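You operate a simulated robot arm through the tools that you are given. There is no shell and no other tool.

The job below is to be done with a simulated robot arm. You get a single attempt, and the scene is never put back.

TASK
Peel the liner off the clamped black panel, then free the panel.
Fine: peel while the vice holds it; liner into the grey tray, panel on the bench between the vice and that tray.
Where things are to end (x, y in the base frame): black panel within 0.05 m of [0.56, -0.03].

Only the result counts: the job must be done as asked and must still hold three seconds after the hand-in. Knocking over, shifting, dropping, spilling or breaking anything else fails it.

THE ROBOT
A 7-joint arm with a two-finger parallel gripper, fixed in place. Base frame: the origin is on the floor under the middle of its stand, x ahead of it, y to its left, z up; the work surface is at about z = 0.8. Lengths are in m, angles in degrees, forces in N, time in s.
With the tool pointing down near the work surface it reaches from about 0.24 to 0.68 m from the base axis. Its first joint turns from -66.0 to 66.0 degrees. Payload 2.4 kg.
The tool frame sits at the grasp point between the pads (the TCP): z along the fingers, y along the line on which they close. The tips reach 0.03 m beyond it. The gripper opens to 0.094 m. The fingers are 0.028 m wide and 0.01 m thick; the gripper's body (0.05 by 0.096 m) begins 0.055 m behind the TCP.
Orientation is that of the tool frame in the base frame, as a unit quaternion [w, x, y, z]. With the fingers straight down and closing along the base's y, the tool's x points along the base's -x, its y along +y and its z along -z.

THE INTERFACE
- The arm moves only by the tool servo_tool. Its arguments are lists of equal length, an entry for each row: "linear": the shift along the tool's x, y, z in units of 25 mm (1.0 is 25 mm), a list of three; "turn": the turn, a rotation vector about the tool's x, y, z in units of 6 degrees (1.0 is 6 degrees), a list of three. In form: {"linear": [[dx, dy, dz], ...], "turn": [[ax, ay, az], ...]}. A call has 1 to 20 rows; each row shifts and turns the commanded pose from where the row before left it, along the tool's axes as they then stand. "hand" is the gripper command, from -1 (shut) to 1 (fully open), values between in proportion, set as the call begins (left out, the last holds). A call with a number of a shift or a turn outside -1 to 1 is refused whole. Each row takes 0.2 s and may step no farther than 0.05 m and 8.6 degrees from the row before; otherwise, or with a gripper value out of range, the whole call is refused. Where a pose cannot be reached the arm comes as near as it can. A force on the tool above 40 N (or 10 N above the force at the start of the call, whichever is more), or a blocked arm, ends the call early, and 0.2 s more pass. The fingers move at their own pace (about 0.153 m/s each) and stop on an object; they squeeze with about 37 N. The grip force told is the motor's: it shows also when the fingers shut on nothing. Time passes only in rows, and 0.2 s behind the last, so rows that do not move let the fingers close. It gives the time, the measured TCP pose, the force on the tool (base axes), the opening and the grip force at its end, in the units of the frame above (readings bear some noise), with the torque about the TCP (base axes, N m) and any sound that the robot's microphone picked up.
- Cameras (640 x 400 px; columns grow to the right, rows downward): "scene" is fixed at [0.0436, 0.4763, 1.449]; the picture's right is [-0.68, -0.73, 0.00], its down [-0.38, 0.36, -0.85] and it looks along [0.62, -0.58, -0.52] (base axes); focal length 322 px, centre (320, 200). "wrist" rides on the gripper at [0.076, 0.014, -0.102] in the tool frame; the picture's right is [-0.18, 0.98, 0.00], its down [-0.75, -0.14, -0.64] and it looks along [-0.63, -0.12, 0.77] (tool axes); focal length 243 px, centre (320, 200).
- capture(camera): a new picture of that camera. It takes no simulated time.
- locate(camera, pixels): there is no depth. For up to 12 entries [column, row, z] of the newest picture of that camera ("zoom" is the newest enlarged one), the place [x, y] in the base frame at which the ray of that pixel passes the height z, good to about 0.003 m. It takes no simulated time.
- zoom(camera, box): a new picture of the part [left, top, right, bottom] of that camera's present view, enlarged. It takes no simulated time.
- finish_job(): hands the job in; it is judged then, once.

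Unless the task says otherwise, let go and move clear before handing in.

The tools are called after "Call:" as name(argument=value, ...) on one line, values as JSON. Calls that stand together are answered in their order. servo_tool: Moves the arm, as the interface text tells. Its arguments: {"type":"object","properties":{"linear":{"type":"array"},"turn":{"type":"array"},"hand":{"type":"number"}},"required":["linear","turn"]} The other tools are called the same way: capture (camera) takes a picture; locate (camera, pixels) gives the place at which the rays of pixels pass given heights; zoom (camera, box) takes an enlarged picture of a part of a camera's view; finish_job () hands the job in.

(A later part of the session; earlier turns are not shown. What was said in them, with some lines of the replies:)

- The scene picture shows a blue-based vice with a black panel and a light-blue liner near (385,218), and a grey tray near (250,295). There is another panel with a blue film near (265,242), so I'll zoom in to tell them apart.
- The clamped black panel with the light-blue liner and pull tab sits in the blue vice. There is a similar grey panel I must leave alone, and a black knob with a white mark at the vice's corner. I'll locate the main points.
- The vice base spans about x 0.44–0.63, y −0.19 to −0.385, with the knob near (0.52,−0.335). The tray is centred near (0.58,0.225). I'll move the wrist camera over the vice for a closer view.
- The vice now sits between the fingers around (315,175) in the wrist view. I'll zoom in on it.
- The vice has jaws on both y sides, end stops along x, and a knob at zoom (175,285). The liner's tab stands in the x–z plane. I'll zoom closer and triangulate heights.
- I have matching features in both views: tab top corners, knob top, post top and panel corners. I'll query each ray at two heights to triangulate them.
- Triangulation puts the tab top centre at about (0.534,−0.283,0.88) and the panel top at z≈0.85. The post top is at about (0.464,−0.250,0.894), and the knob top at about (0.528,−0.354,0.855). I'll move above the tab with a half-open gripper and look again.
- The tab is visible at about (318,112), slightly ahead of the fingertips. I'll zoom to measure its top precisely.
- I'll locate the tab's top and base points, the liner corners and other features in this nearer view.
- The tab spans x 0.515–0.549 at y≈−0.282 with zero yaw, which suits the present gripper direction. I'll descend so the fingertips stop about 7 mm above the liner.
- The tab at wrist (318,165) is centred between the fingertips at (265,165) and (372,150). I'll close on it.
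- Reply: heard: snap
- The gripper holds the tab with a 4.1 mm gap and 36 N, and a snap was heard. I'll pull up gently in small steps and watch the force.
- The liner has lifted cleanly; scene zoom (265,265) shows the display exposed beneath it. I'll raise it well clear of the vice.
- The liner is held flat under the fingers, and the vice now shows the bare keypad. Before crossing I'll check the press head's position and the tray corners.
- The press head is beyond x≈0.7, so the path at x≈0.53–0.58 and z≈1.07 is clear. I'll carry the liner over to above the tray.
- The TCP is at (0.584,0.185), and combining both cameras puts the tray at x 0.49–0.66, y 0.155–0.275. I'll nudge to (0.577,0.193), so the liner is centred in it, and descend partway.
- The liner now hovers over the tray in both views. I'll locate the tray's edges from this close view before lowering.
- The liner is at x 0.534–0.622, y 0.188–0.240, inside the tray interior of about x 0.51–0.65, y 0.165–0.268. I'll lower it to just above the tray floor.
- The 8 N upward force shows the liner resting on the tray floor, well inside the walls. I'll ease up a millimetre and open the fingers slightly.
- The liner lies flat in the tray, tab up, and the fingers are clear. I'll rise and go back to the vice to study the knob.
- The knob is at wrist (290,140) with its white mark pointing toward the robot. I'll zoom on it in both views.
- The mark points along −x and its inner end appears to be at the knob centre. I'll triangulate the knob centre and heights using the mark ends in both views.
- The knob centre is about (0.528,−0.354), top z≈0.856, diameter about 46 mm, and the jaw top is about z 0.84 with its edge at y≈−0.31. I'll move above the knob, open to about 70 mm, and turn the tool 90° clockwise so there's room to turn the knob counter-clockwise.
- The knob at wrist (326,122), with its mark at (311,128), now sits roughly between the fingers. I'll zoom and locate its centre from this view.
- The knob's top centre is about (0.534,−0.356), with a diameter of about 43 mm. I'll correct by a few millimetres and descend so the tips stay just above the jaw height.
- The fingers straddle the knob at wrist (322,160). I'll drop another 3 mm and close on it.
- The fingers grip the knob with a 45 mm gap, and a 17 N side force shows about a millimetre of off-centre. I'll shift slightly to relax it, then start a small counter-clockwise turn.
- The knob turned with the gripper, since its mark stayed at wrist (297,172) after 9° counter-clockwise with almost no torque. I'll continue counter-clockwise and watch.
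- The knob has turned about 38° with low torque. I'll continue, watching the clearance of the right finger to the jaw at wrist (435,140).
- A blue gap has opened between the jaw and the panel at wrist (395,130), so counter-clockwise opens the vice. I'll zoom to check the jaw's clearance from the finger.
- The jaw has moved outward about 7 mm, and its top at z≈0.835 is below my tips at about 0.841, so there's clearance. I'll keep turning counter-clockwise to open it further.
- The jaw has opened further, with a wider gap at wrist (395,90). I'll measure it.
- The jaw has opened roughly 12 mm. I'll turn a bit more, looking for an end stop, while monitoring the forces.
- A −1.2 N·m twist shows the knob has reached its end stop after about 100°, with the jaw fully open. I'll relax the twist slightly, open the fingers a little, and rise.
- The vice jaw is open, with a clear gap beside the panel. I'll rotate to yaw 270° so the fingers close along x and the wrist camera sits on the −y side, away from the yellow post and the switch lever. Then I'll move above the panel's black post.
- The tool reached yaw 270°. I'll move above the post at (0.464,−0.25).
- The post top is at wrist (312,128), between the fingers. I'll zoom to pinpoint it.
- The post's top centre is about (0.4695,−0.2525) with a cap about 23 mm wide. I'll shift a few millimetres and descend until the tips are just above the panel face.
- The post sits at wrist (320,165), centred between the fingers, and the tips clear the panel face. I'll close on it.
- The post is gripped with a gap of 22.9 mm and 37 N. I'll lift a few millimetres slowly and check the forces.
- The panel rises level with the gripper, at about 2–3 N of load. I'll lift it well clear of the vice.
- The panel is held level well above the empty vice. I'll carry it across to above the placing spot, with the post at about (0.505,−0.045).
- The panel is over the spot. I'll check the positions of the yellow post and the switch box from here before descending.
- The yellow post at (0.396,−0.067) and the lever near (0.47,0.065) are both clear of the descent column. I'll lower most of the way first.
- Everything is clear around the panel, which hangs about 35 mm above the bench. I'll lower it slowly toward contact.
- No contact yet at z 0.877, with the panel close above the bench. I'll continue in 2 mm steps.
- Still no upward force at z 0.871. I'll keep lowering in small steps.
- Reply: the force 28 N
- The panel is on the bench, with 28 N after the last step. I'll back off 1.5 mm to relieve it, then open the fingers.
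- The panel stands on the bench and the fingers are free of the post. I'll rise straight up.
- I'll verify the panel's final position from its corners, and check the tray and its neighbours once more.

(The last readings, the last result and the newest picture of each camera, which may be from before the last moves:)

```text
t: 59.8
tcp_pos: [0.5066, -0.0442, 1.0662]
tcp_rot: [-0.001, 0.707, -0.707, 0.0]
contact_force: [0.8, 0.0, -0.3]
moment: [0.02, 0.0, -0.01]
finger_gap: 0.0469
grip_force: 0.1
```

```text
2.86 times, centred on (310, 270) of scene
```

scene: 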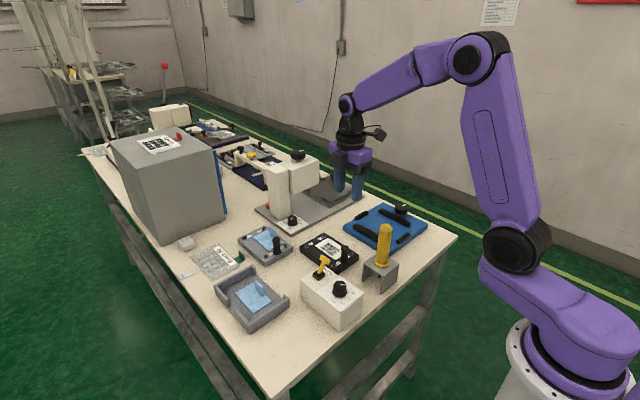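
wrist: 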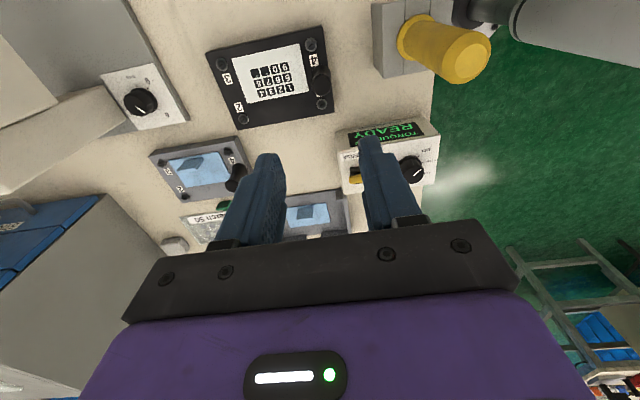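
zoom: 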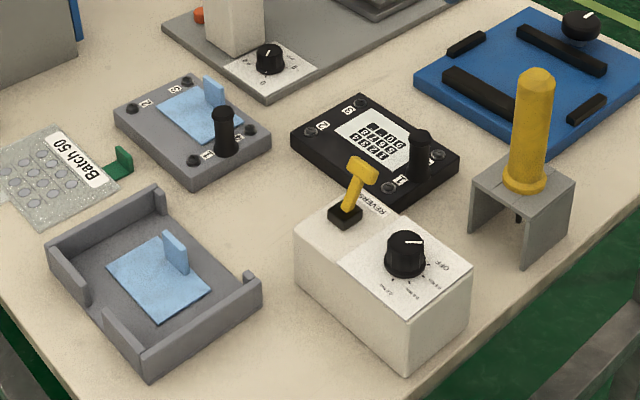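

The panel's centre is at about (0.561,−0.047), roughly 17 mm from the target. It lies flat on the bench between the vice and the tray; the liner is flat in the grey tray, the vice is open and empty, nothing else has shifted, and the gripper is clear. I'm handing in.

Call:
finish_job()

```text
The job is handed in.
```

The job is done and handed in; the hand-in returned no verdict.

- **Liner:** I peeled it while the vice still held the panel. It now lies flat in the grey tray.
- **Vice:** I turned the knob counter-clockwise to its end stop, about 100°. The jaw is open and the vice is empty.
- **Panel:** It stands on the bench between the vice and the tray, centred at about (0.561, −0.047). That is about 0.017 m from the target, against the 0.05 m allowed.
- **Everything else:** In the last pictures nothing else had moved. The gripper was open and clear, about 0.24 m above the panel's face.
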